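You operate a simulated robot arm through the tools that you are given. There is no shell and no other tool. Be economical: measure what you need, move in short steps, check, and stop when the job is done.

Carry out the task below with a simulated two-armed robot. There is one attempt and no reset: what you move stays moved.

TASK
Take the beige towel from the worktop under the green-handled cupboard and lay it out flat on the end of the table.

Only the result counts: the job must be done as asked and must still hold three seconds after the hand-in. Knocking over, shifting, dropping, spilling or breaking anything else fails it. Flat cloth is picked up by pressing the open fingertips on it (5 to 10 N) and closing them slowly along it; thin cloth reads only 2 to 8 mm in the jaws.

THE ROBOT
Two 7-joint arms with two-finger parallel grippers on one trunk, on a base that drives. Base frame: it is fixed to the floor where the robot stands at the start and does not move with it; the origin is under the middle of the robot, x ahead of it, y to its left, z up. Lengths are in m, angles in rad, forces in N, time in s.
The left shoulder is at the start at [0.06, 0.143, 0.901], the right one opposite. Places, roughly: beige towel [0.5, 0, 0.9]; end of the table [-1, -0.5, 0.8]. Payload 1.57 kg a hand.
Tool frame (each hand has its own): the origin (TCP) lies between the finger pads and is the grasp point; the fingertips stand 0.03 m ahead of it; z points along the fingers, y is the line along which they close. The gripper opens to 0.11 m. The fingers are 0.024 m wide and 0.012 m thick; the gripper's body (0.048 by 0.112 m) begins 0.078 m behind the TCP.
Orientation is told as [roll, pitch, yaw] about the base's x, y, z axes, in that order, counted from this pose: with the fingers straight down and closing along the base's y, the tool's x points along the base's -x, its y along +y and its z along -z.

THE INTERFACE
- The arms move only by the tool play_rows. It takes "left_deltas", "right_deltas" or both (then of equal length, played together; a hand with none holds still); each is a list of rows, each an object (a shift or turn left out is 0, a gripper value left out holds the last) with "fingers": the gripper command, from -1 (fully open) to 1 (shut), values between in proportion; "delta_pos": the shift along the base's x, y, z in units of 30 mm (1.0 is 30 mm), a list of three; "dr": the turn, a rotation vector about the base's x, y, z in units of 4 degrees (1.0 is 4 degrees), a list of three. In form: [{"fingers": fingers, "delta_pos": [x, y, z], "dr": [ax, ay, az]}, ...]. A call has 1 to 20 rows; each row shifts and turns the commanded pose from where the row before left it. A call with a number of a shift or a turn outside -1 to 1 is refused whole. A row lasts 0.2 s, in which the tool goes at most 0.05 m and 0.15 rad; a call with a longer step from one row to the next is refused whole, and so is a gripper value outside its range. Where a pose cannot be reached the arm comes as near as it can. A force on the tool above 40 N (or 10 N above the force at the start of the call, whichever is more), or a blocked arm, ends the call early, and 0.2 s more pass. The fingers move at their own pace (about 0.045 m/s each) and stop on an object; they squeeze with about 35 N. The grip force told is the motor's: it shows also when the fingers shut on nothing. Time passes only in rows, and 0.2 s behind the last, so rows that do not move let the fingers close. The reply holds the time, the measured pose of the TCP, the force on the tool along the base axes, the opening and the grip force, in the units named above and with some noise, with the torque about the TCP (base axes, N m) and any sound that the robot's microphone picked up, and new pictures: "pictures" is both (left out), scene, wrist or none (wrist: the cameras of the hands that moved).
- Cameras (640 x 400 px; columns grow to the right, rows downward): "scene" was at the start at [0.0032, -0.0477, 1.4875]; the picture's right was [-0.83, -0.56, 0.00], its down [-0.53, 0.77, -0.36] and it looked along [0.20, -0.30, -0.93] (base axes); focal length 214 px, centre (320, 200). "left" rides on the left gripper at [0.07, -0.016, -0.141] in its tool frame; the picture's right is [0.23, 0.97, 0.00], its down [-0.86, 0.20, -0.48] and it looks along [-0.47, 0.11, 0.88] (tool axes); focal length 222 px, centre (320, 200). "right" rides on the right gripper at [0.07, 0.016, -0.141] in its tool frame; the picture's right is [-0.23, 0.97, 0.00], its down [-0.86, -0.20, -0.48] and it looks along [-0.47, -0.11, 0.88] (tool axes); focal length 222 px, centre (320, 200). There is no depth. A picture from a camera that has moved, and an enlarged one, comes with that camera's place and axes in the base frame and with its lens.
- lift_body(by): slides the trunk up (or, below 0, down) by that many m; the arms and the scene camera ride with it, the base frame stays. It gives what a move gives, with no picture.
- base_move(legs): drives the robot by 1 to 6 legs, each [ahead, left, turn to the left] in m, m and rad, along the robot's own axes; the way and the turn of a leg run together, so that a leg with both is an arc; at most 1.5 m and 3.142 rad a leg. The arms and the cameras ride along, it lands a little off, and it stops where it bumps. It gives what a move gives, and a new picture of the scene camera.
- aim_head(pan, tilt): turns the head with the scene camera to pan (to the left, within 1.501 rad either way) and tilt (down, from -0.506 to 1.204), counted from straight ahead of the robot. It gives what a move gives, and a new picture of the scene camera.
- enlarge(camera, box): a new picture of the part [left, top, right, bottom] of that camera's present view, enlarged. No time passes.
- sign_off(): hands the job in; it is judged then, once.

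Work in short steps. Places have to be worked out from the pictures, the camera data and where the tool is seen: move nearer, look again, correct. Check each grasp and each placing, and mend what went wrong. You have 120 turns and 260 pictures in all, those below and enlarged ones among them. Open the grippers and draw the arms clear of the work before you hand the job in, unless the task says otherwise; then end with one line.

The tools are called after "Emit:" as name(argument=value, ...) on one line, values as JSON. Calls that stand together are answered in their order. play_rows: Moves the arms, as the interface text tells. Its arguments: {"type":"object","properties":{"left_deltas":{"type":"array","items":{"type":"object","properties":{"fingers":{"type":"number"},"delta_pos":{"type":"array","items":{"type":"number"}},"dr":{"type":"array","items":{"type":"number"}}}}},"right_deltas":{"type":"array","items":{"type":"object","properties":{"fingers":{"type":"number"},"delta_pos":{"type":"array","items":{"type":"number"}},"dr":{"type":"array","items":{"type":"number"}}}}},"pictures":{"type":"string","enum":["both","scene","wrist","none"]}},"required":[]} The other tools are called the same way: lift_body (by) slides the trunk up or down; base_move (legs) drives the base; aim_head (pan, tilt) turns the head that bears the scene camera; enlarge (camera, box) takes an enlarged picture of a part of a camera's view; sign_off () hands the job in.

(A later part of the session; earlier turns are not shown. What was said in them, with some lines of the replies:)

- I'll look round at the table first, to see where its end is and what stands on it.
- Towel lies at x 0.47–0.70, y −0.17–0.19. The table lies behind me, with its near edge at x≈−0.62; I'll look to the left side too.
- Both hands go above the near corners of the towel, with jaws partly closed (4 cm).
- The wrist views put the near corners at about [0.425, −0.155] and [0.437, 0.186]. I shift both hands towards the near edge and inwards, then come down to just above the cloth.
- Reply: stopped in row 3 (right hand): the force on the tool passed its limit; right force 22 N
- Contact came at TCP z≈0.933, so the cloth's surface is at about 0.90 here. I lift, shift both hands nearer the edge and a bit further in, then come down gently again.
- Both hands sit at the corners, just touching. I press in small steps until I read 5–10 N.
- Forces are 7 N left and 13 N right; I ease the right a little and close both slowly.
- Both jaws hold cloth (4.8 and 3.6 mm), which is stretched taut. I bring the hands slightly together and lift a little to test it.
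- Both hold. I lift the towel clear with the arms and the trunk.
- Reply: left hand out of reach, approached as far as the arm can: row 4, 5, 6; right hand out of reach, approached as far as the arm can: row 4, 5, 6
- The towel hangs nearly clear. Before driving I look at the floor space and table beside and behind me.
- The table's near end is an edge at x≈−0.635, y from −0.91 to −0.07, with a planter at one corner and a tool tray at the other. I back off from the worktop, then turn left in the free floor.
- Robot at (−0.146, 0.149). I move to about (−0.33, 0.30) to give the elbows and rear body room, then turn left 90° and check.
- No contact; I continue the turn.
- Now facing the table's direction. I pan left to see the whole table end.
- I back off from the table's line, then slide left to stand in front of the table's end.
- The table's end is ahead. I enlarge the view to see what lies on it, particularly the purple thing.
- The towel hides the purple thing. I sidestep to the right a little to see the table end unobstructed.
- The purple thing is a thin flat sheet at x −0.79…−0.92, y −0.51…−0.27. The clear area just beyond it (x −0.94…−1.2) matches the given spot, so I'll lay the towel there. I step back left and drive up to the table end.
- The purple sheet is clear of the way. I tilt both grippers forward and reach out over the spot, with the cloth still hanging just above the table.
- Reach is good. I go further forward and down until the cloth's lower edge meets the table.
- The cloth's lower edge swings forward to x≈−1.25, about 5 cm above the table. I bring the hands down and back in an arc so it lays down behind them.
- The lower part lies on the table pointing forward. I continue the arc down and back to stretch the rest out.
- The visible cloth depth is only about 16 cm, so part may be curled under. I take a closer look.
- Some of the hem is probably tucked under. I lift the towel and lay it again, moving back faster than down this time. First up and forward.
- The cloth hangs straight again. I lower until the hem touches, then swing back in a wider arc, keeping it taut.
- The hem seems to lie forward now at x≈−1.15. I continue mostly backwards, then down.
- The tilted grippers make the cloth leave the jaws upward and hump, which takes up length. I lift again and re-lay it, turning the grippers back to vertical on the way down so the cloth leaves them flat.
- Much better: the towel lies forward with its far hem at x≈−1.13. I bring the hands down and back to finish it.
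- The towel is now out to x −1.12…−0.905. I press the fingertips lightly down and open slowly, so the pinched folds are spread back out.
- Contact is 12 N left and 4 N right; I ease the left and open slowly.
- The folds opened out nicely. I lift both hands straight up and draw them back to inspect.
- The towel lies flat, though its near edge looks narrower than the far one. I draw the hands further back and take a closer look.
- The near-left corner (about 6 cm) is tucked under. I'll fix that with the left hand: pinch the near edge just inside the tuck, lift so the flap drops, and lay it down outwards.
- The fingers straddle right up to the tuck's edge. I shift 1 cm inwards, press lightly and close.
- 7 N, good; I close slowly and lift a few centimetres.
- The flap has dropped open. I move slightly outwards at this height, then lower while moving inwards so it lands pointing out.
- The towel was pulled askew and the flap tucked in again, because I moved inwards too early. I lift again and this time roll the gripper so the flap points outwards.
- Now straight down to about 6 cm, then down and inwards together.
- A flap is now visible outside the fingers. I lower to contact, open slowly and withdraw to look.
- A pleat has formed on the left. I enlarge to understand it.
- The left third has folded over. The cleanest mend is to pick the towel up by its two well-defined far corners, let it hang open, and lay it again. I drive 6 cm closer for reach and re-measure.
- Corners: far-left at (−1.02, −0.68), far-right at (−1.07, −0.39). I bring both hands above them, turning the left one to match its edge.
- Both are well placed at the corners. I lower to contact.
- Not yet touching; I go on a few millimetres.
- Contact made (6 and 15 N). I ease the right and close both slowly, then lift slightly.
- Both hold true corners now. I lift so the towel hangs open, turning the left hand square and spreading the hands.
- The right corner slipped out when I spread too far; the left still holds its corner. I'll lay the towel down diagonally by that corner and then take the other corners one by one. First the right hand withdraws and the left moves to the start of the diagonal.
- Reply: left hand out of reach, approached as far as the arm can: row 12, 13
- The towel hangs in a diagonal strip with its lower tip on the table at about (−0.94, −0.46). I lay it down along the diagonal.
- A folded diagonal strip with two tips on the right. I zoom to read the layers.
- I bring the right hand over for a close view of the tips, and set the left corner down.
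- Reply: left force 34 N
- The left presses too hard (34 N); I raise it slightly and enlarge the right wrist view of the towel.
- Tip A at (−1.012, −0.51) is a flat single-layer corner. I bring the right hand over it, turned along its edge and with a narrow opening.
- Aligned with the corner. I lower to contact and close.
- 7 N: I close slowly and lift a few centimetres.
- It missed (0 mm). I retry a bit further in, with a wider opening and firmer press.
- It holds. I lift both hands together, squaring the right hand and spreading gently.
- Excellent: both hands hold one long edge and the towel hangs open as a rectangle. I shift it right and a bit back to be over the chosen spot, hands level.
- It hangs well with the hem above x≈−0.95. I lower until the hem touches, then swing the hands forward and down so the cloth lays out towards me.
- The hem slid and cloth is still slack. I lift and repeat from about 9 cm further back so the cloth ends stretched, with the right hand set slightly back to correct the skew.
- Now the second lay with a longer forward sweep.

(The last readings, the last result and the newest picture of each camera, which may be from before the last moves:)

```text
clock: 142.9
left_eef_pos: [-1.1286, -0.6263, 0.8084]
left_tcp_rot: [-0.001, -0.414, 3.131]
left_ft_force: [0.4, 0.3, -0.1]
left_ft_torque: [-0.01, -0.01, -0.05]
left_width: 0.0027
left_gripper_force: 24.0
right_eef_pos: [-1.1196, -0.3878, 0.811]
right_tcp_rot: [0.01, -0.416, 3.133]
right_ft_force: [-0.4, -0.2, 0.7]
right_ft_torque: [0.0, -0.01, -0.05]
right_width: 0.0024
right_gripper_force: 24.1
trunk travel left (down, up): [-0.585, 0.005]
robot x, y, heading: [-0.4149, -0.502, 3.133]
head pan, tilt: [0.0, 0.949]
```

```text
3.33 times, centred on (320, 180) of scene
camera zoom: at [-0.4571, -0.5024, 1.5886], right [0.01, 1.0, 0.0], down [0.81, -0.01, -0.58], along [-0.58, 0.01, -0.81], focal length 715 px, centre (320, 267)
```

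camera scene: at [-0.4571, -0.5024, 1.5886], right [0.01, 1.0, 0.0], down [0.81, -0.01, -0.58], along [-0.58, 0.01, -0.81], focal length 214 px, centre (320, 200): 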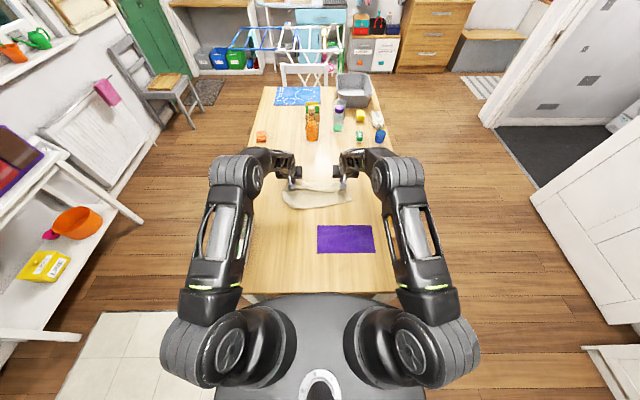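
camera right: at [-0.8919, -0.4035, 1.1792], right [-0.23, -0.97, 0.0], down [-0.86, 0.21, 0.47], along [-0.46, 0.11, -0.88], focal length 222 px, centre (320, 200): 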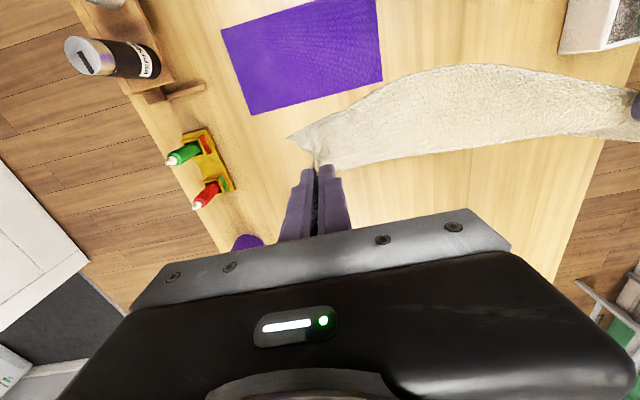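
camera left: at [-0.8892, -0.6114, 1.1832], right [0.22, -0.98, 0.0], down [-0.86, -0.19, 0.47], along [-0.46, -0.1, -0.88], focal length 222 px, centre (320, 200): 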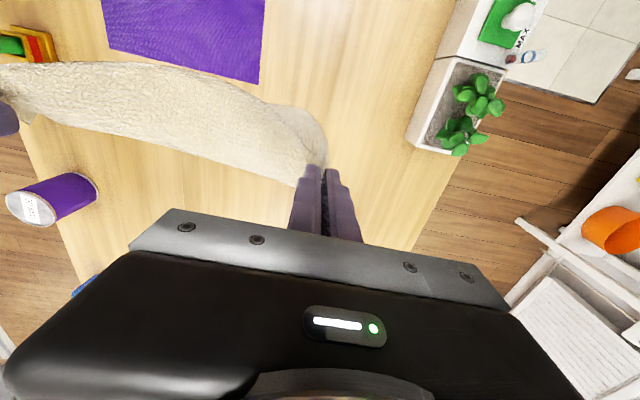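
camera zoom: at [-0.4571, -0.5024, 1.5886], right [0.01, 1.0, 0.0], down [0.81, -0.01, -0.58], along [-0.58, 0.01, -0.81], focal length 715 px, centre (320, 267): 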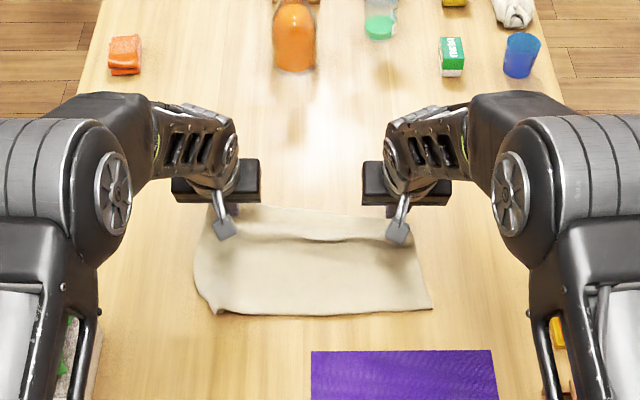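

Nearly flat now. I pull forward another 4 cm and go down to stretch the last hump.

Emit:
play_rows(left_deltas=[{"delta_pos": [-0.4, 0, -0.1]}, {"delta_pos": [-0.4, 0, -0.2]}, {"delta_pos": [-0.4, -0.05, -0.3]}, {"delta_pos": [-0.2, -0.05, -0.15]}, {}, {}], right_deltas=[{"delta_pos": [-0.4, 0, -0.1]}, {"delta_pos": [-0.4, 0, -0.2]}, {"delta_pos": [-0.4, 0, -0.3]}, {"delta_pos": [-0.2, 0, -0.2]}, {}, {}], pictures="wrist")

Emit:
enlarge(camera="scene", box=[240, 120, 400, 240])

```text
clock: 144.3
left_eef_pos: [-1.1702, -0.6299, 0.7874]
left_tcp_rot: [-0.001, -0.414, 3.132]
left_ft_force: [0.5, 0.2, 6.0]
left_ft_torque: [0.05, -0.04, -0.02]
left_width: 0.0028
left_gripper_force: 23.8
right_eef_pos: [-1.1601, -0.3876, 0.787]
right_tcp_rot: [0.008, -0.416, 3.133]
right_ft_force: [1.4, 1.3, 2.6]
right_ft_torque: [-0.01, -0.06, -0.03]
right_width: 0.0022
right_gripper_force: 24.0
trunk travel left (down, up): [-0.585, 0.005]
robot x, y, heading: [-0.4163, -0.5017, 3.135]
head pan, tilt: [0.0, 0.949]
camera right: at [-1.0383, -0.4032, 0.8876], right [-0.21, -0.97, 0.1], down [-0.59, 0.21, 0.78], along [-0.78, 0.11, -0.62], focal length 222 px, centre (320, 200)
camera left: at [-1.0484, -0.6142, 0.8899], right [0.2, -0.98, -0.09], down [-0.59, -0.19, 0.78], along [-0.78, -0.1, -0.61], focal length 222 px, centre (320, 200)
```

right: 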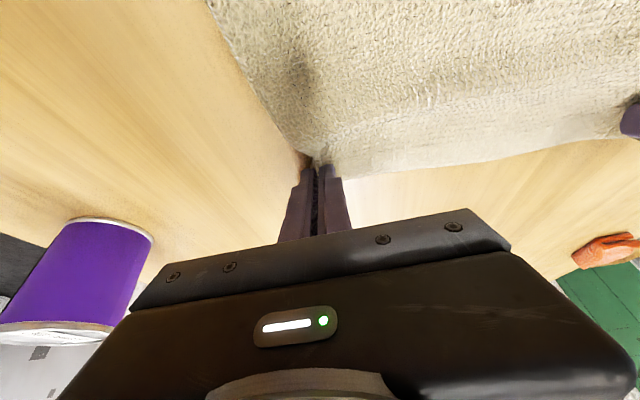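
left: 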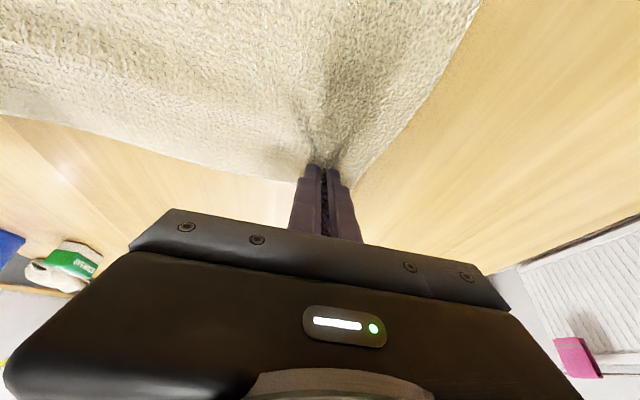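

```text
3.33 times, centred on (320, 180) of scene
camera zoom: at [-0.4557, -0.5022, 1.5888], right [0.01, 1.0, 0.0], down [0.81, -0.01, -0.58], along [-0.58, 0.0, -0.81], focal length 715 px, centre (320, 267)
```

zoom: 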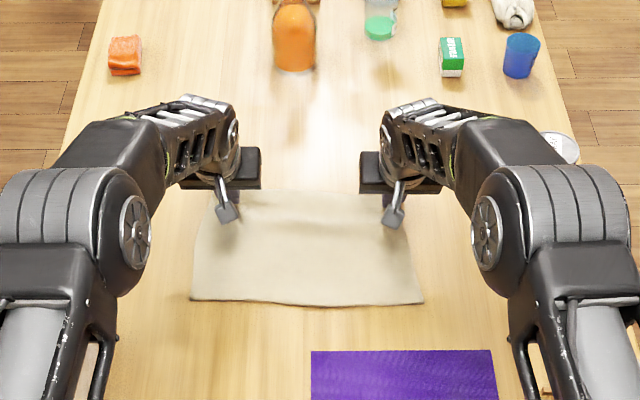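

Flat and stretched: x −1.0 to −1.19. I open both jaws slowly at light contact to spread the corner folds.

Emit:
play_rows(left_deltas=[{"fingers": 0.9}, {"fingers": 0.8}, {"fingers": 0.7}, {"fingers": 0.6}, {"fingers": 0.5}, {"fingers": 0.4}, {"fingers": 0.3}, {}, {}], right_deltas=[{"fingers": 0.9, "delta_pos": [0, 0, -0.04]}, {"fingers": 0.8}, {"fingers": 0.7}, {"fingers": 0.6}, {"fingers": 0.5}, {"fingers": 0.4}, {"fingers": 0.3}, {}, {}], pictures="wrist")

```text
clock: 146.3
left_eef_pos: [-1.1705, -0.6301, 0.7871]
left_tcp_rot: [0.003, -0.416, 3.133]
left_ft_force: [-0.3, 1.8, 6.0]
left_ft_torque: [-0.04, 0.03, 0.02]
left_width: 0.0363
left_gripper_force: 0.0
right_eef_pos: [-1.1609, -0.3864, 0.7866]
right_tcp_rot: [0.008, -0.415, 3.133]
right_ft_force: [0.4, 0.7, 1.9]
right_ft_torque: [-0.01, 0.03, -0.01]
right_width: 0.0376
right_gripper_force: 0.1
trunk travel left (down, up): [-0.585, 0.005]
robot x, y, heading: [-0.4161, -0.503, 3.136]
head pan, tilt: [0.0, 0.949]
camera right: at [-1.0384, -0.403, 0.8859], right [-0.21, -0.97, 0.1], down [-0.59, 0.21, 0.78], along [-0.78, 0.11, -0.62], focal length 222 px, centre (320, 200)
camera left: at [-1.0482, -0.6141, 0.8895], right [0.2, -0.98, -0.09], down [-0.59, -0.19, 0.78], along [-0.78, -0.1, -0.62], focal length 222 px, centre (320, 200)
```

right: 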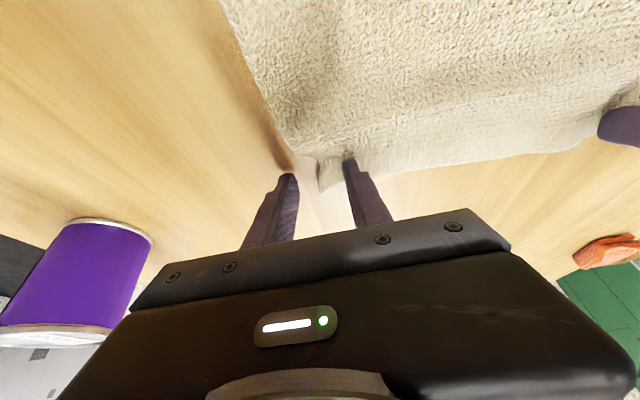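
left: 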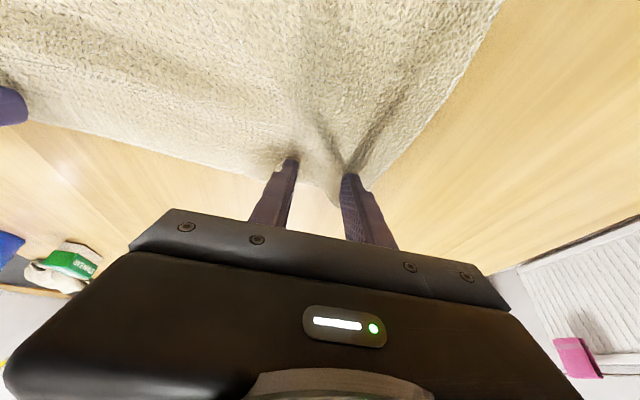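

Corners opened. I lift straight up and withdraw both hands to inspect.

Emit:
play_rows(left_deltas=[{"delta_pos": [0.1, 0, 0.3]}, {"delta_pos": [0, 0, 0.6]}, {"delta_pos": [0, 0, 0.9]}, {"delta_pos": [0, 0, 0.9]}, {"delta_pos": [0.3, 0, 0.9], "dr": [0, -1, 0]}, {"delta_pos": [0.9, 0, 0.9], "dr": [0, -1, 0]}, {"delta_pos": [1, 0, 0.8], "dr": [0, -1, 0]}, {"delta_pos": [1, 0, 0.5], "dr": [0, -1, 0]}, {"delta_pos": [1, 0, 0.3], "dr": [0, -1, 0]}, {"delta_pos": [1, 0, 0.3], "dr": [0, -1, 0]}, {"delta_pos": [1, 0, 0.3]}, {"delta_pos": [1, 0, 0]}, {"delta_pos": [1, 0, 0]}, {"delta_pos": [1, 0, 0]}, {"delta_pos": [1, 0, 0]}, {"delta_pos": [1, 0, 0]}, {"delta_pos": [1, 0, 0]}, {}], right_deltas=[{"delta_pos": [0.1, 0, 0.3]}, {"delta_pos": [0, 0, 0.6]}, {"delta_pos": [0, 0, 0.9]}, {"delta_pos": [0, 0, 0.9]}, {"delta_pos": [0.3, 0, 0.9], "dr": [0, -1, 0]}, {"delta_pos": [0.9, 0, 0.9], "dr": [0, -1, 0]}, {"delta_pos": [1, 0, 0.8], "dr": [0, -1, 0]}, {"delta_pos": [1, 0, 0.5], "dr": [0, -1, 0]}, {"delta_pos": [1, 0, 0.3], "dr": [0, -1, 0]}, {"delta_pos": [1, 0, 0.3], "dr": [0, -1, 0]}, {"delta_pos": [1, 0, 0.3]}, {"delta_pos": [1, 0, 0]}, {"delta_pos": [1, 0, 0]}, {"delta_pos": [1, 0, 0]}, {"delta_pos": [1, 0, 0]}, {"delta_pos": [1, 0, 0]}, {"delta_pos": [1, 0, 0]}, {}], pictures="scene")

Emit:
enlarge(camera="scene", box=[260, 150, 380, 240])

```text
clock: 150.1
left_eef_pos: [-0.8031, -0.6319, 0.9868]
left_tcp_rot: [-0.001, 0.004, 3.134]
left_ft_force: [0.3, 0.1, -0.2]
left_ft_torque: [0.01, -0.03, -0.03]
left_width: 0.0385
left_gripper_force: 0.1
right_eef_pos: [-0.7929, -0.3877, 0.9877]
right_tcp_rot: [0.007, 0.004, 3.135]
right_ft_force: [0.3, -0.3, -0.6]
right_ft_torque: [0.0, -0.02, 0.01]
right_width: 0.0387
right_gripper_force: 0.0
trunk travel left (down, up): [-0.585, 0.005]
robot x, y, heading: [-0.4143, -0.5003, 3.127]
head pan, tilt: [0.0, 0.949]
camera scene: at [-0.4579, -0.5023, 1.5886], right [0.01, 1.0, 0.0], down [0.81, -0.01, -0.58], along [-0.58, 0.01, -0.81], focal length 214 px, centre (320, 200)
```

scene: 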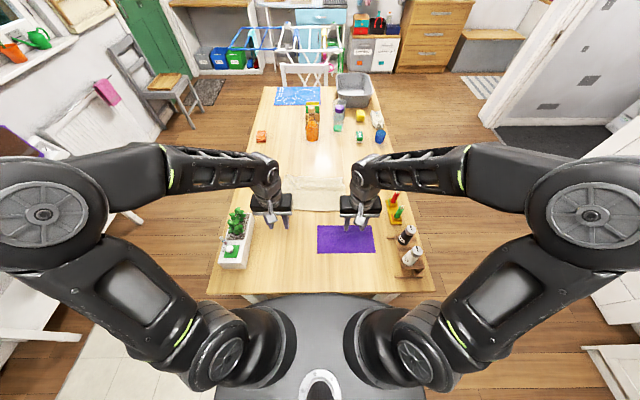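

```text
4.44 times, centred on (320, 195) of scene
camera zoom: at [-0.4579, -0.5023, 1.5886], right [0.01, 1.0, 0.0], down [0.81, -0.01, -0.58], along [-0.58, 0.01, -0.81], focal length 953 px, centre (320, 222)
```

zoom: 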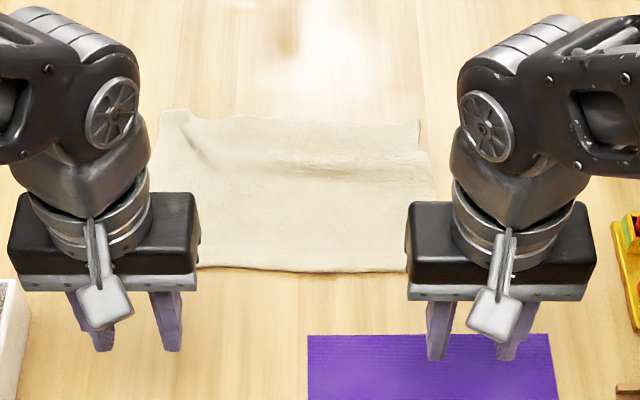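

Looks good, with a small ripple. I back the base off for a clear view.

Emit:
base_move(legs=[[-0.2, 0, 0]])

Emit:
enlarge(camera="scene", box=[260, 140, 370, 220])

```text
clock: 151.7
left_eef_pos: [-0.6012, -0.6344, 0.9871]
left_tcp_rot: [-0.003, 0.003, 3.135]
left_ft_force: [-0.1, -0.5, 0.1]
left_ft_torque: [0.01, 0.03, 0.0]
left_width: 0.0384
left_gripper_force: 0.1
right_eef_pos: [-0.5927, -0.39, 0.9873]
right_tcp_rot: [0.006, 0.001, 3.136]
right_ft_force: [0.6, 0.9, 0.5]
right_ft_torque: [-0.02, 0.04, -0.02]
right_width: 0.0387
right_gripper_force: 0.0
trunk travel left (down, up): [-0.585, 0.005]
robot x, y, heading: [-0.2207, -0.4997, 3.134]
head pan, tilt: [0.0, 0.949]
camera scene: at [-0.257, -0.5039, 1.5887], right [0.01, 1.0, 0.0], down [0.81, 0.0, -0.58], along [-0.58, 0.0, -0.81], focal length 214 px, centre (320, 200)
```

scene: 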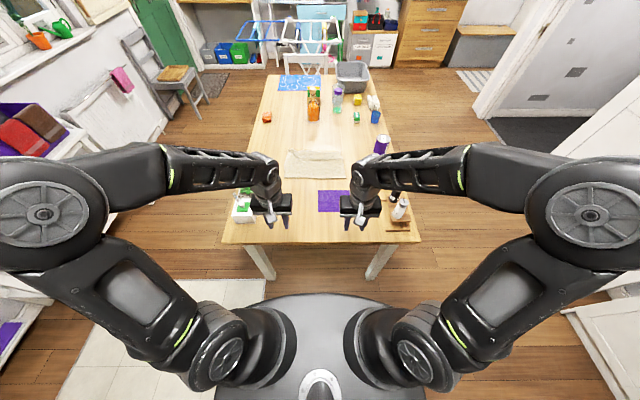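

```text
5.00 times, centred on (315, 180) of scene
camera zoom: at [-0.257, -0.5039, 1.5887], right [0.01, 1.0, 0.0], down [0.81, 0.0, -0.58], along [-0.58, 0.0, -0.81], focal length 1072 px, centre (345, 300)
```

zoom: 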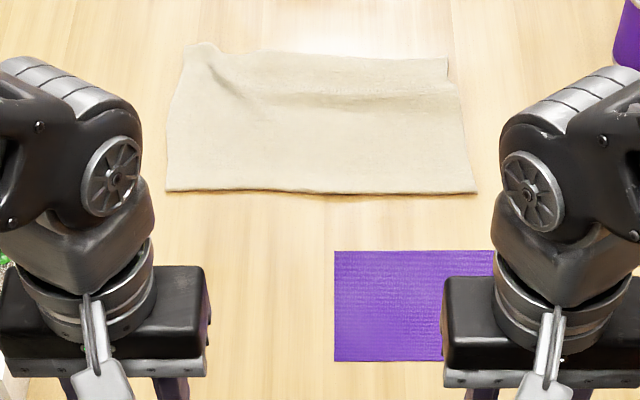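

All four corners are out; only a low ripple remains towards the far side. I'll smooth it by pressing lightly near the far corners and drawing them forward and slightly apart. First drive back in.

Emit:
base_move(legs=[[0.2, 0, 0]])

Emit:
play_rows(left_deltas=[{"delta_pos": [-0.95, 0, 0], "dr": [0, 1, 0]}, {"delta_pos": [-0.95, 0, 0], "dr": [0, 1, 0]}, {"delta_pos": [-0.95, 0, 0], "dr": [0, 1, 0]}, {"delta_pos": [-0.95, 0, 0], "dr": [0, 1, 0]}, {"delta_pos": [-0.95, 0, 0], "dr": [0, 1, 0]}, {"delta_pos": [-0.95, 0, 0], "dr": [0, 1, 0]}, {"delta_pos": [-0.95, -0.1, 0]}, {"delta_pos": [-0.95, -0.1, 0]}, {"delta_pos": [-0.95, -0.1, -0.5]}, {"delta_pos": [-0.95, -0.1, -0.9]}, {"delta_pos": [-0.95, -0.1, -0.9]}, {"delta_pos": [-0.95, 0, -0.9]}, {"delta_pos": [-0.3, 0, -0.9]}, {"delta_pos": [0, 0, -0.9]}, {}], right_deltas=[{"delta_pos": [-0.95, 0, 0], "dr": [0, 1, 0]}, {"delta_pos": [-0.95, 0, 0], "dr": [0, 1, 0]}, {"delta_pos": [-0.95, 0, 0], "dr": [0, 1, 0]}, {"delta_pos": [-0.95, 0, 0], "dr": [0, 1, 0]}, {"delta_pos": [-0.95, 0, 0], "dr": [0, 1, 0]}, {"delta_pos": [-0.95, 0, 0], "dr": [0, 1, 0]}, {"delta_pos": [-0.95, -0.2, 0]}, {"delta_pos": [-0.95, -0.2, 0]}, {"delta_pos": [-0.95, -0.2, -0.5]}, {"delta_pos": [-0.95, -0.2, -0.9]}, {"delta_pos": [-0.95, 0, -0.9]}, {"delta_pos": [-0.95, 0, -0.9]}, {"delta_pos": [-0.5, 0, -0.9]}, {"delta_pos": [0, 0, -0.9]}, {}], pictures="wrist")

```text
clock: 153.3
left_eef_pos: [-0.8042, -0.6326, 0.9855]
left_tcp_rot: [-0.004, 0.005, 3.137]
left_ft_force: [-0.8, 0.1, -0.2]
left_ft_torque: [0.01, -0.03, 0.0]
left_width: 0.0385
left_gripper_force: 0.1
right_eef_pos: [-0.7953, -0.3881, 0.9864]
right_tcp_rot: [0.005, 0.003, 3.136]
right_ft_force: [-0.4, 0.7, -0.7]
right_ft_torque: [-0.02, -0.02, 0.0]
right_width: 0.0384
right_gripper_force: 0.1
trunk travel left (down, up): [-0.585, 0.005]
robot x, y, heading: [-0.4194, -0.5009, 3.136]
head pan, tilt: [0.0, 0.949]
camera scene: at [-0.4601, -0.5026, 1.5886], right [0.01, 1.0, 0.0], down [0.81, -0.01, -0.58], along [-0.58, 0.0, -0.81], focal length 214 px, centre (320, 200)
```

scene: 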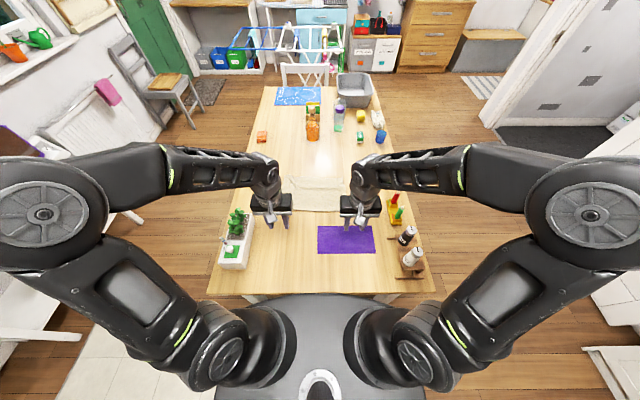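

```text
clock: 156.5
left_eef_pos: [-1.1541, -0.6505, 0.8374]
left_tcp_rot: [0.0, -0.413, 3.134]
left_ft_force: [-0.2, -0.1, 0.5]
left_ft_torque: [0.02, 0.0, 0.01]
left_width: 0.0385
left_gripper_force: 0.1
right_eef_pos: [-1.1514, -0.4128, 0.8351]
right_tcp_rot: [0.008, -0.416, 3.134]
right_ft_force: [-0.3, -0.5, 0.3]
right_ft_torque: [-0.02, 0.03, 0.02]
right_width: 0.0384
right_gripper_force: 0.1
trunk travel left (down, up): [-0.585, 0.005]
robot x, y, heading: [-0.4185, -0.501, 3.137]
head pan, tilt: [0.0, 0.949]
camera right: at [-1.0295, -0.4286, 0.9352], right [-0.21, -0.97, 0.1], down [-0.59, 0.21, 0.78], along [-0.78, 0.11, -0.62], focal length 222 px, centre (320, 200)
camera left: at [-1.0331, -0.6334, 0.9401], right [0.2, -0.98, -0.09], down [-0.59, -0.2, 0.78], along [-0.78, -0.1, -0.62], focal length 222 px, centre (320, 200)
```

right: 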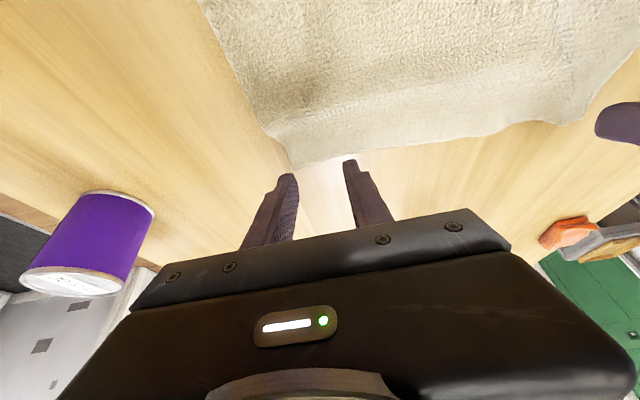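
left: 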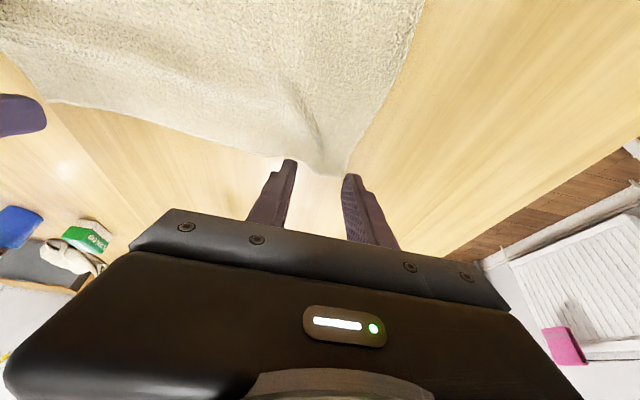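

The tips will land about 3 cm inside the far corners. I lower to contact.

Emit:
play_rows(left_deltas=[{"delta_pos": [0, 0, -0.8]}, {"delta_pos": [0, 0, -0.7]}, {"delta_pos": [0, 0, -0.2]}, {}], right_deltas=[{"delta_pos": [0, 0, -0.8]}, {"delta_pos": [0, 0, -0.65]}, {"delta_pos": [0, 0, -0.2]}, {}], pictures="none")

```text
clock: 157.5
left_eef_pos: [-1.1551, -0.6496, 0.7866]
left_tcp_rot: [0.001, -0.415, 3.134]
left_ft_force: [-1.3, 0.7, 1.5]
left_ft_torque: [-0.01, 0.06, 0.01]
left_width: 0.0389
left_gripper_force: 0.3
right_eef_pos: [-1.1526, -0.4134, 0.7869]
right_tcp_rot: [0.007, -0.415, 3.137]
right_ft_force: [-0.6, -0.5, 0.1]
right_ft_torque: [-0.02, 0.01, 0.02]
right_width: 0.0382
right_gripper_force: 0.0
trunk travel left (down, up): [-0.585, 0.005]
robot x, y, heading: [-0.418, -0.4989, 3.131]
head pan, tilt: [0.0, 0.949]
```

Just touching. I press a bit more and draw forward about 2.5 cm and slightly outwards.

Emit:
play_rows(left_deltas=[{"delta_pos": [0, 0, -0.12]}, {"delta_pos": [-0.2, -0.05, -0.02]}, {"delta_pos": [-0.2, -0.05, 0]}, {"delta_pos": [-0.2, -0.05, 0]}, {"delta_pos": [-0.2, -0.05, 0]}, {}], right_deltas=[{"delta_pos": [0, 0, -0.16]}, {"delta_pos": [-0.2, 0.05, -0.02]}, {"delta_pos": [-0.2, 0.05, 0]}, {"delta_pos": [-0.2, 0.05, 0]}, {"delta_pos": [-0.2, 0.05, 0]}, {}], pictures="none")

Emit:
enlarge(camera="scene", box=[250, 140, 380, 230])

```text
clock: 158.9
left_eef_pos: [-1.1771, -0.6536, 0.7856]
left_tcp_rot: [0.0, -0.419, 3.136]
left_ft_force: [5.0, 3.6, 20.3]
left_ft_torque: [0.12, -0.16, 0.02]
left_width: 0.0396
left_gripper_force: 0.2
right_eef_pos: [-1.1734, -0.4079, 0.7855]
right_tcp_rot: [0.008, -0.419, 3.136]
right_ft_force: [1.8, -2.5, 5.7]
right_ft_torque: [-0.06, -0.05, 0.01]
right_width: 0.039
right_gripper_force: 0.1
trunk travel left (down, up): [-0.585, 0.005]
robot x, y, heading: [-0.4155, -0.4993, 3.131]
head pan, tilt: [0.0, 0.949]
```

```text
4.44 times, centred on (315, 185) of scene
camera zoom: at [-0.4544, -0.5021, 1.5889], right [0.01, 1.0, 0.0], down [0.81, -0.01, -0.58], along [-0.58, 0.0, -0.81], focal length 953 px, centre (342, 267)
```

zoom: 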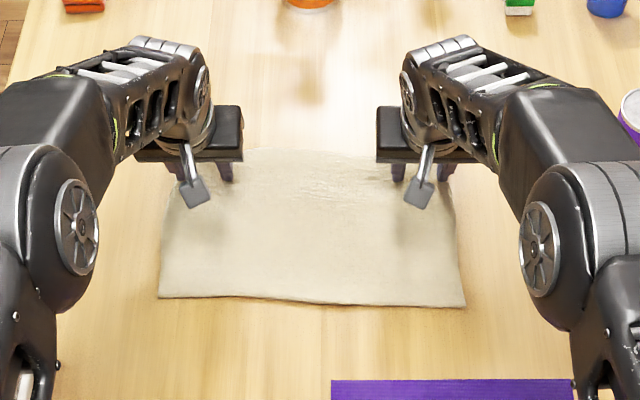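

The ripple is drawn out. I lift straight up and withdraw both hands.

Emit:
play_rows(left_deltas=[{"delta_pos": [0, 0, 0.3]}, {"delta_pos": [0, 0, 0.6]}, {"delta_pos": [0, 0, 0.9]}, {"delta_pos": [0, 0, 0.9]}, {"delta_pos": [0.3, 0, 0.9], "dr": [0, -1, 0]}, {"delta_pos": [0.9, 0, 0.9], "dr": [0, -1, 0]}, {"delta_pos": [1, 0, 0.8], "dr": [0, -1, 0]}, {"delta_pos": [1, 0, 0.5], "dr": [0, -1, 0]}, {"delta_pos": [1, 0, 0.3], "dr": [0, -1, 0]}, {"delta_pos": [1, 0, 0.3], "dr": [0, -1, 0]}, {"delta_pos": [1, 0, 0.3]}, {"delta_pos": [1, 0, 0]}, {"delta_pos": [1, 0, 0]}, {"delta_pos": [1, 0, 0]}, {"delta_pos": [1, 0, 0]}, {"delta_pos": [1, 0, 0]}, {"delta_pos": [1, 0, 0]}, {}], right_deltas=[{"delta_pos": [0, 0, 0.3]}, {"delta_pos": [0, 0, 0.6]}, {"delta_pos": [0, 0, 0.9]}, {"delta_pos": [0, 0, 0.9]}, {"delta_pos": [0.3, 0, 0.9], "dr": [0, -1, 0]}, {"delta_pos": [0.9, 0, 0.9], "dr": [0, -1, 0]}, {"delta_pos": [1, 0, 0.8], "dr": [0, -1, 0]}, {"delta_pos": [1, 0, 0.5], "dr": [0, -1, 0]}, {"delta_pos": [1, 0, 0.3], "dr": [0, -1, 0]}, {"delta_pos": [1, 0, 0.3], "dr": [0, -1, 0]}, {"delta_pos": [1, 0, 0.3]}, {"delta_pos": [1, 0, 0]}, {"delta_pos": [1, 0, 0]}, {"delta_pos": [1, 0, 0]}, {"delta_pos": [1, 0, 0]}, {"delta_pos": [1, 0, 0]}, {"delta_pos": [1, 0, 0]}, {}], pictures="none")

Emit:
base_move(legs=[[-0.2, 0, 0]])

Emit:
enlarge(camera="scene", box=[220, 130, 420, 250])

```text
clock: 162.7
left_eef_pos: [-0.8117, -0.6526, 0.9825]
left_tcp_rot: [-0.004, 0.005, 3.135]
left_ft_force: [-0.2, 0.1, 0.8]
left_ft_torque: [-0.02, -0.02, 0.03]
left_width: 0.0382
left_gripper_force: 0.0
right_eef_pos: [-0.8086, -0.4047, 0.9824]
right_tcp_rot: [0.004, 0.003, 3.136]
right_ft_force: [0.1, 0.0, 0.5]
right_ft_torque: [-0.02, -0.04, 0.02]
right_width: 0.0384
right_gripper_force: 0.0
trunk travel left (down, up): [-0.585, 0.005]
robot x, y, heading: [-0.42, -0.5024, 3.132]
head pan, tilt: [0.0, 0.949]
```

```text
clock: 164.3
left_eef_pos: [-0.6083, -0.6547, 0.9813]
left_tcp_rot: [-0.003, 0.004, 3.141]
left_ft_force: [0.6, 0.5, 0.4]
left_ft_torque: [0.02, 0.05, 0.0]
left_width: 0.039
left_gripper_force: 0.0
right_eef_pos: [-0.6055, -0.4082, 0.9834]
right_tcp_rot: [0.006, 0.001, 3.139]
right_ft_force: [0.3, -0.3, 1.0]
right_ft_torque: [-0.03, 0.04, 0.04]
right_width: 0.0384
right_gripper_force: 0.0
trunk travel left (down, up): [-0.585, 0.005]
robot x, y, heading: [-0.2165, -0.5015, 3.141]
head pan, tilt: [0.0, 0.949]
camera scene: at [-0.2556, -0.5037, 1.5887], right [0.0, 1.0, 0.0], down [0.81, 0.0, -0.58], along [-0.58, 0.0, -0.81], focal length 214 px, centre (320, 200)
```

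scene: 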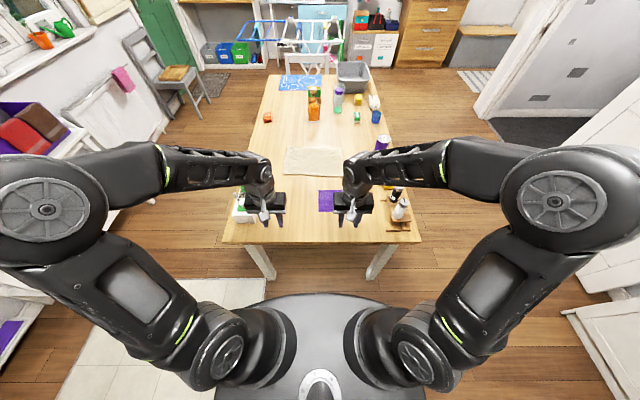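

```text
3.20 times, centred on (320, 190) of scene
camera zoom: at [-0.2556, -0.5037, 1.5887], right [0.0, 1.0, 0.0], down [0.81, 0.0, -0.58], along [-0.58, 0.0, -0.81], focal length 686 px, centre (320, 232)
```

zoom: 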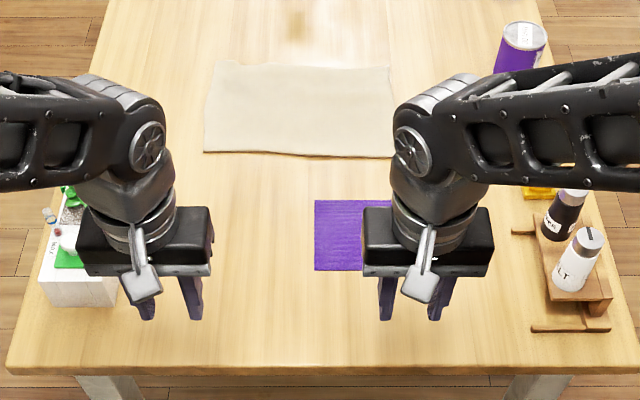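

The towel is flat with all corners out, and the purple sheet hasn't moved. I'll draw the towel about 5 cm nearer to the table's end by its near edge (which only tensions it), to sit better at the given spot.

Emit:
base_move(legs=[[0.2, 0, 0]])

Emit:
play_rows(left_deltas=[{"delta_pos": [-0.9, 0, 0]}, {"delta_pos": [-0.9, 0, 0]}, {"delta_pos": [-0.9, 0, 0]}, {"delta_pos": [-0.9, 0, -0.5]}, {"delta_pos": [-0.9, 0, -0.9]}, {"delta_pos": [-0.9, 0, -0.9]}, {"delta_pos": [-0.9, 0, -0.9]}, {"delta_pos": [-0.8, 0, -0.9]}, {"delta_pos": [0, 0, -0.9]}, {}], right_deltas=[{"delta_pos": [-0.9, 0, 0]}, {"delta_pos": [-0.9, 0, 0]}, {"delta_pos": [-0.9, 0, 0]}, {"delta_pos": [-0.9, 0, -0.5]}, {"delta_pos": [-0.9, 0, -0.9]}, {"delta_pos": [-0.9, 0, -0.9]}, {"delta_pos": [-0.9, 0, -0.9]}, {"delta_pos": [-0.9, 0, -0.9]}, {"delta_pos": [0, 0, -0.9]}, {}], pictures="wrist")

```text
clock: 165.9
left_eef_pos: [-0.809, -0.6579, 0.9807]
left_tcp_rot: [-0.004, 0.006, -3.139]
left_ft_force: [-0.3, 0.5, 0.2]
left_ft_torque: [0.0, -0.01, -0.02]
left_width: 0.0383
left_gripper_force: 0.1
right_eef_pos: [-0.8077, -0.4107, 0.982]
right_tcp_rot: [0.006, 0.004, -3.134]
right_ft_force: [0.2, -0.3, -0.1]
right_ft_torque: [0.01, -0.05, 0.02]
right_width: 0.0383
right_gripper_force: 0.1
trunk travel left (down, up): [-0.585, 0.005]
robot x, y, heading: [-0.4134, -0.4977, -3.137]
head pan, tilt: [0.0, 0.949]
camera scene: at [-0.4578, -0.5041, 1.5886], right [0.0, 1.0, 0.0], down [0.81, 0.0, -0.58], along [-0.58, 0.0, -0.81], focal length 214 px, centre (320, 200)
```

scene: 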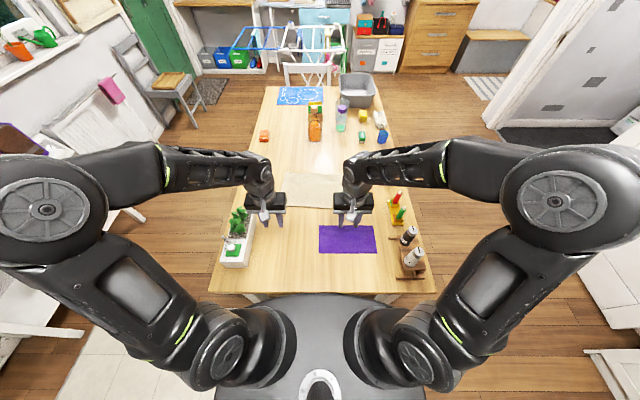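

```text
clock: 168.1
left_eef_pos: [-1.0197, -0.6572, 0.8329]
left_tcp_rot: [-0.005, 0.004, -3.135]
left_ft_force: [0.0, 0.6, -0.9]
left_ft_torque: [-0.02, -0.01, 0.01]
left_width: 0.0383
left_gripper_force: 0.0
right_eef_pos: [-1.0247, -0.4081, 0.8337]
right_tcp_rot: [0.005, 0.002, -3.137]
right_ft_force: [0.3, 0.6, 0.4]
right_ft_torque: [-0.01, 0.01, 0.01]
right_width: 0.0383
right_gripper_force: 0.1
trunk travel left (down, up): [-0.585, 0.005]
robot x, y, heading: [-0.4167, -0.5021, -3.139]
head pan, tilt: [0.0, 0.949]
camera right: at [-0.9543, -0.4241, 0.9748], right [-0.22, -0.97, 0.0], down [-0.86, 0.2, 0.47], along [-0.46, 0.1, -0.88], focal length 222 px, centre (320, 200)
camera left: at [-0.95, -0.6401, 0.9753], right [0.23, -0.97, 0.0], down [-0.86, -0.2, 0.47], along [-0.46, -0.11, -0.88], focal length 222 px, centre (320, 200)
```

right: 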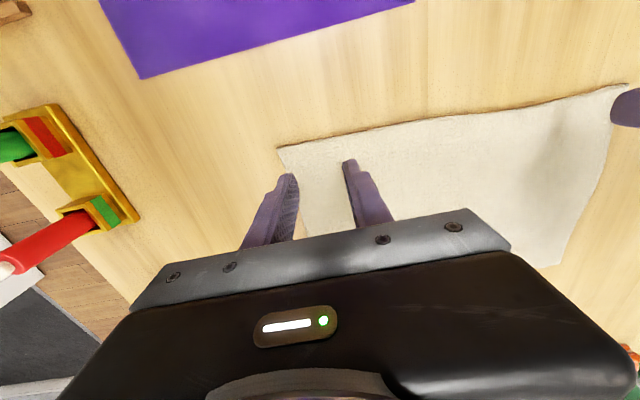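
left: 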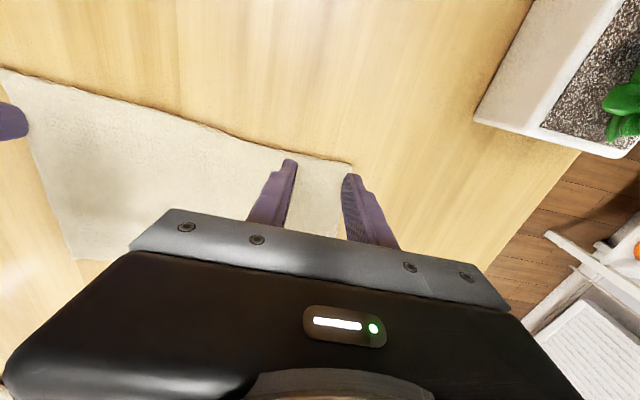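

Both fingertips are just inside the near corners. I move slightly inwards and down to contact.

Emit:
play_rows(left_deltas=[{"delta_pos": [-0.1, 0.5, -0.5]}, {"delta_pos": [0, 0, -0.7]}, {"delta_pos": [0, 0, -0.43]}, {}], right_deltas=[{"delta_pos": [0, -0.5, -0.5]}, {"delta_pos": [0, 0, -0.7]}, {"delta_pos": [0, 0, -0.47]}, {}], pictures="none")

```text
clock: 169.1
left_eef_pos: [-1.0231, -0.6427, 0.7841]
left_tcp_rot: [-0.004, 0.004, -3.137]
left_ft_force: [0.8, 0.2, 1.9]
left_ft_torque: [-0.03, 0.05, 0.03]
left_width: 0.0384
left_gripper_force: 0.0
right_eef_pos: [-1.024, -0.425, 0.7845]
right_tcp_rot: [0.005, 0.003, -3.136]
right_ft_force: [0.1, -0.1, 2.9]
right_ft_torque: [0.01, 0.0, 0.0]
right_width: 0.0389
right_gripper_force: 0.0
trunk travel left (down, up): [-0.585, 0.005]
robot x, y, heading: [-0.4142, -0.5024, -3.138]
head pan, tilt: [0.0, 0.949]
```

Light contact on both. I press slightly more and draw 5 cm towards me, then lift.

Emit:
play_rows(left_deltas=[{"delta_pos": [0, 0, -0.1]}, {"delta_pos": [0.3, -0.03, 0]}, {"delta_pos": [0.4, 0, 0]}, {"delta_pos": [0.4, 0, 0]}, {"delta_pos": [0.4, 0, 0]}, {"delta_pos": [0.2, 0, 0]}, {}], right_deltas=[{"delta_pos": [0, 0, -0.1]}, {"delta_pos": [0.3, 0.03, 0]}, {"delta_pos": [0.4, 0, 0]}, {"delta_pos": [0.4, 0, 0]}, {"delta_pos": [0.4, 0, 0]}, {"delta_pos": [0.2, 0, 0]}, {}], pictures="none")

Emit:
enlarge(camera="scene", box=[250, 150, 380, 240])

```text
clock: 170.7
left_eef_pos: [-0.9733, -0.6426, 0.782]
left_tcp_rot: [-0.003, 0.001, -3.14]
left_ft_force: [-7.5, 0.8, 22.9]
left_ft_torque: [-0.12, 0.35, -0.03]
left_width: 0.0387
left_gripper_force: 0.0
right_eef_pos: [-0.9721, -0.4235, 0.7838]
right_tcp_rot: [0.008, -0.006, -3.137]
right_ft_force: [-9.8, 1.2, 32.0]
right_ft_torque: [0.24, 0.26, 0.1]
right_width: 0.0384
right_gripper_force: 0.0
trunk travel left (down, up): [-0.585, 0.005]
robot x, y, heading: [-0.417, -0.5035, -3.146]
head pan, tilt: [0.0, 0.949]
```

```text
4.44 times, centred on (315, 195) of scene
camera zoom: at [-0.453, -0.5038, 1.5891], right [0.0, 1.0, 0.0], down [0.81, 0.0, -0.58], along [-0.58, 0.0, -0.81], focal length 953 px, centre (342, 222)
```

zoom: 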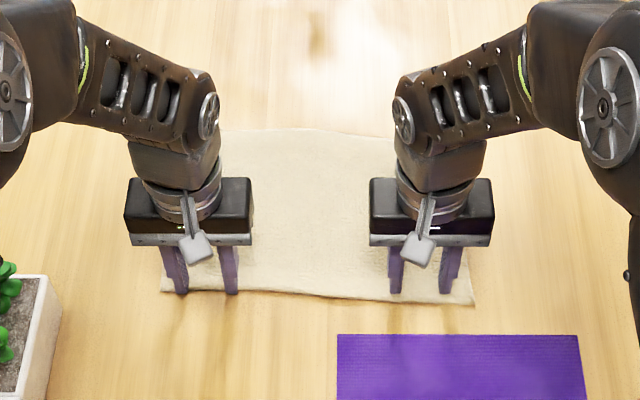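

The towel followed, flat. I lift straight up, withdraw, and back off for a last look.

Emit:
play_rows(left_deltas=[{"delta_pos": [0, 0, 0.4]}, {"delta_pos": [0, 0, 0.7]}, {"delta_pos": [0, 0, 0.9]}, {"delta_pos": [0, 0, 0.9]}, {"delta_pos": [0, 0, 0.9]}, {"delta_pos": [0.5, 0, 0.9]}, {"delta_pos": [1, 0, 0.9]}, {"delta_pos": [1, 0, 0.9]}, {"delta_pos": [1, 0, 0.3]}, {"delta_pos": [1, 0, 0]}, {"delta_pos": [1, 0, 0]}, {}], right_deltas=[{"delta_pos": [0, 0, 0.4]}, {"delta_pos": [0, 0, 0.7]}, {"delta_pos": [0, 0, 0.9]}, {"delta_pos": [0, 0, 0.9]}, {"delta_pos": [0, 0, 0.9]}, {"delta_pos": [0.5, 0, 0.9]}, {"delta_pos": [1, 0, 0.9]}, {"delta_pos": [1, 0, 0.9]}, {"delta_pos": [1, 0, 0.3]}, {"delta_pos": [1, 0, 0]}, {"delta_pos": [1, 0, 0]}, {}], pictures="none")

Emit:
base_move(legs=[[-0.22, 0, 0]])

Emit:
enlarge(camera="scene", box=[220, 130, 420, 250])

```text
clock: 173.3
left_eef_pos: [-0.8081, -0.6426, 0.9831]
left_tcp_rot: [-0.003, 0.006, -3.138]
left_ft_force: [0.4, 0.0, 0.4]
left_ft_torque: [0.0, -0.05, 0.02]
left_width: 0.0382
left_gripper_force: 0.0
right_eef_pos: [-0.8071, -0.4248, 0.9844]
right_tcp_rot: [0.004, 0.002, -3.136]
right_ft_force: [-0.8, -0.1, 0.1]
right_ft_torque: [0.02, -0.02, 0.0]
right_width: 0.0388
right_gripper_force: 0.1
trunk travel left (down, up): [-0.585, 0.005]
robot x, y, heading: [-0.4144, -0.5014, -3.139]
head pan, tilt: [0.0, 0.949]
```

```text
clock: 175.0
left_eef_pos: [-0.5879, -0.6412, 0.9828]
left_tcp_rot: [-0.003, 0.005, -3.135]
left_ft_force: [0.2, 0.0, 0.7]
left_ft_torque: [-0.01, 0.04, 0.01]
left_width: 0.0389
left_gripper_force: 0.0
right_eef_pos: [-0.5858, -0.4245, 0.9852]
right_tcp_rot: [0.004, 0.001, -3.136]
right_ft_force: [0.4, -0.8, -0.2]
right_ft_torque: [0.01, 0.03, 0.0]
right_width: 0.0387
right_gripper_force: 0.1
trunk travel left (down, up): [-0.585, 0.005]
robot x, y, heading: [-0.195, -0.5001, -3.137]
head pan, tilt: [0.0, 0.949]
camera scene: at [-0.2357, -0.5031, 1.5887], right [0.0, 1.0, 0.0], down [0.81, 0.0, -0.58], along [-0.58, 0.0, -0.81], focal length 214 px, centre (320, 200)
```

scene: 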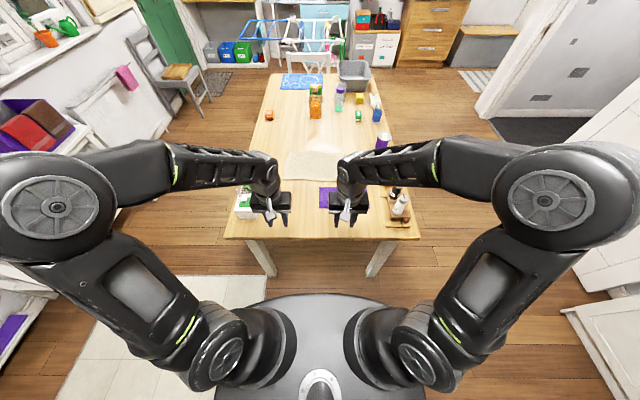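

```text
3.20 times, centred on (320, 190) of scene
camera zoom: at [-0.2357, -0.5031, 1.5887], right [0.0, 1.0, 0.0], down [0.81, 0.0, -0.58], along [-0.58, 0.0, -0.81], focal length 686 px, centre (320, 232)
```

zoom: 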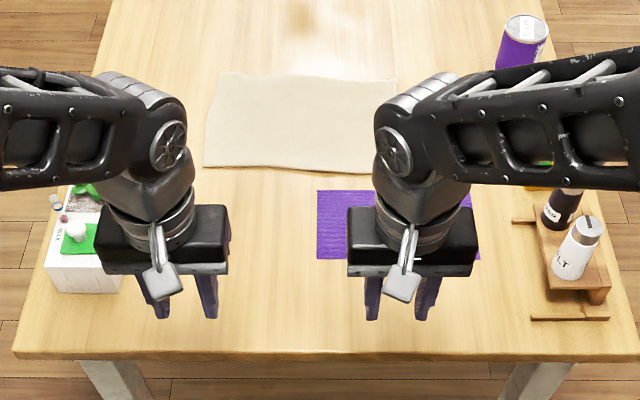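

The towel lies flat at x −0.95…−1.17. I open the grippers fully and move the right hand aside to check the right-hand edge too.

Emit:
play_rows(left_deltas=[{"fingers": -1, "delta_pos": [0.5, 0, 0]}, {"delta_pos": [0.5, 0, 0]}, {}, {}, {}], right_deltas=[{"fingers": -1, "delta_pos": [0.5, 0.5, 0]}, {"delta_pos": [0.5, 0.9, 0]}, {"delta_pos": [0, 0.9, 0]}, {}, {}], pictures="none")

Emit:
enlarge(camera="scene", box=[270, 140, 370, 210])

```text
clock: 176.2
left_eef_pos: [-0.5593, -0.6414, 0.9836]
left_tcp_rot: [-0.001, 0.004, -3.134]
left_ft_force: [-0.8, 0.6, 0.0]
left_ft_torque: [0.0, -0.01, -0.02]
left_width: 0.1101
left_gripper_force: 0.0
right_eef_pos: [-0.558, -0.3548, 0.9846]
right_tcp_rot: [0.005, 0.003, -3.136]
right_ft_force: [0.7, -0.4, 0.8]
right_ft_torque: [0.0, 0.0, 0.0]
right_width: 0.1099
right_gripper_force: 0.0
trunk travel left (down, up): [-0.585, 0.005]
robot x, y, heading: [-0.1951, -0.5009, -3.135]
head pan, tilt: [0.0, 0.949]
```

```text
5.71 times, centred on (320, 175) of scene
camera zoom: at [-0.2373, -0.5029, 1.5887], right [0.0, 1.0, 0.0], down [0.81, 0.0, -0.58], along [-0.58, 0.0, -0.81], focal length 1226 px, centre (320, 343)
```

zoom: 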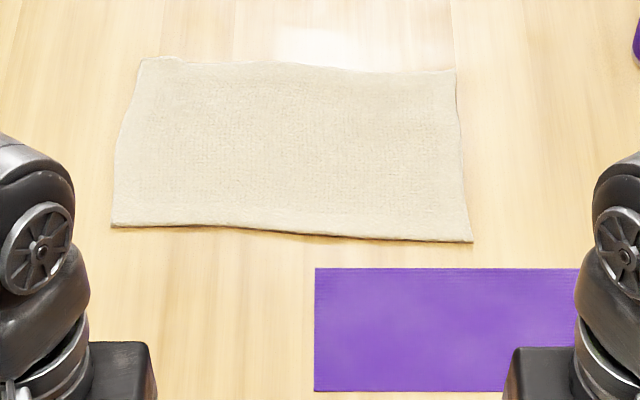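

The towel lies fully spread and flat with all four corners out; the arms are clear and the grippers open. I hand in.

Emit:
sign_off()

```text
The job is handed in.
```

The beige towel is laid out flat with all four corners out, at about x −0.95 to −1.17 and y −0.69 to −0.37. That is roughly 0.3 m in from the table's end edge, just beyond the purple sheet. Nothing else looked moved in the last pictures. It took several lays because the towel folded over and slipped once on the way.
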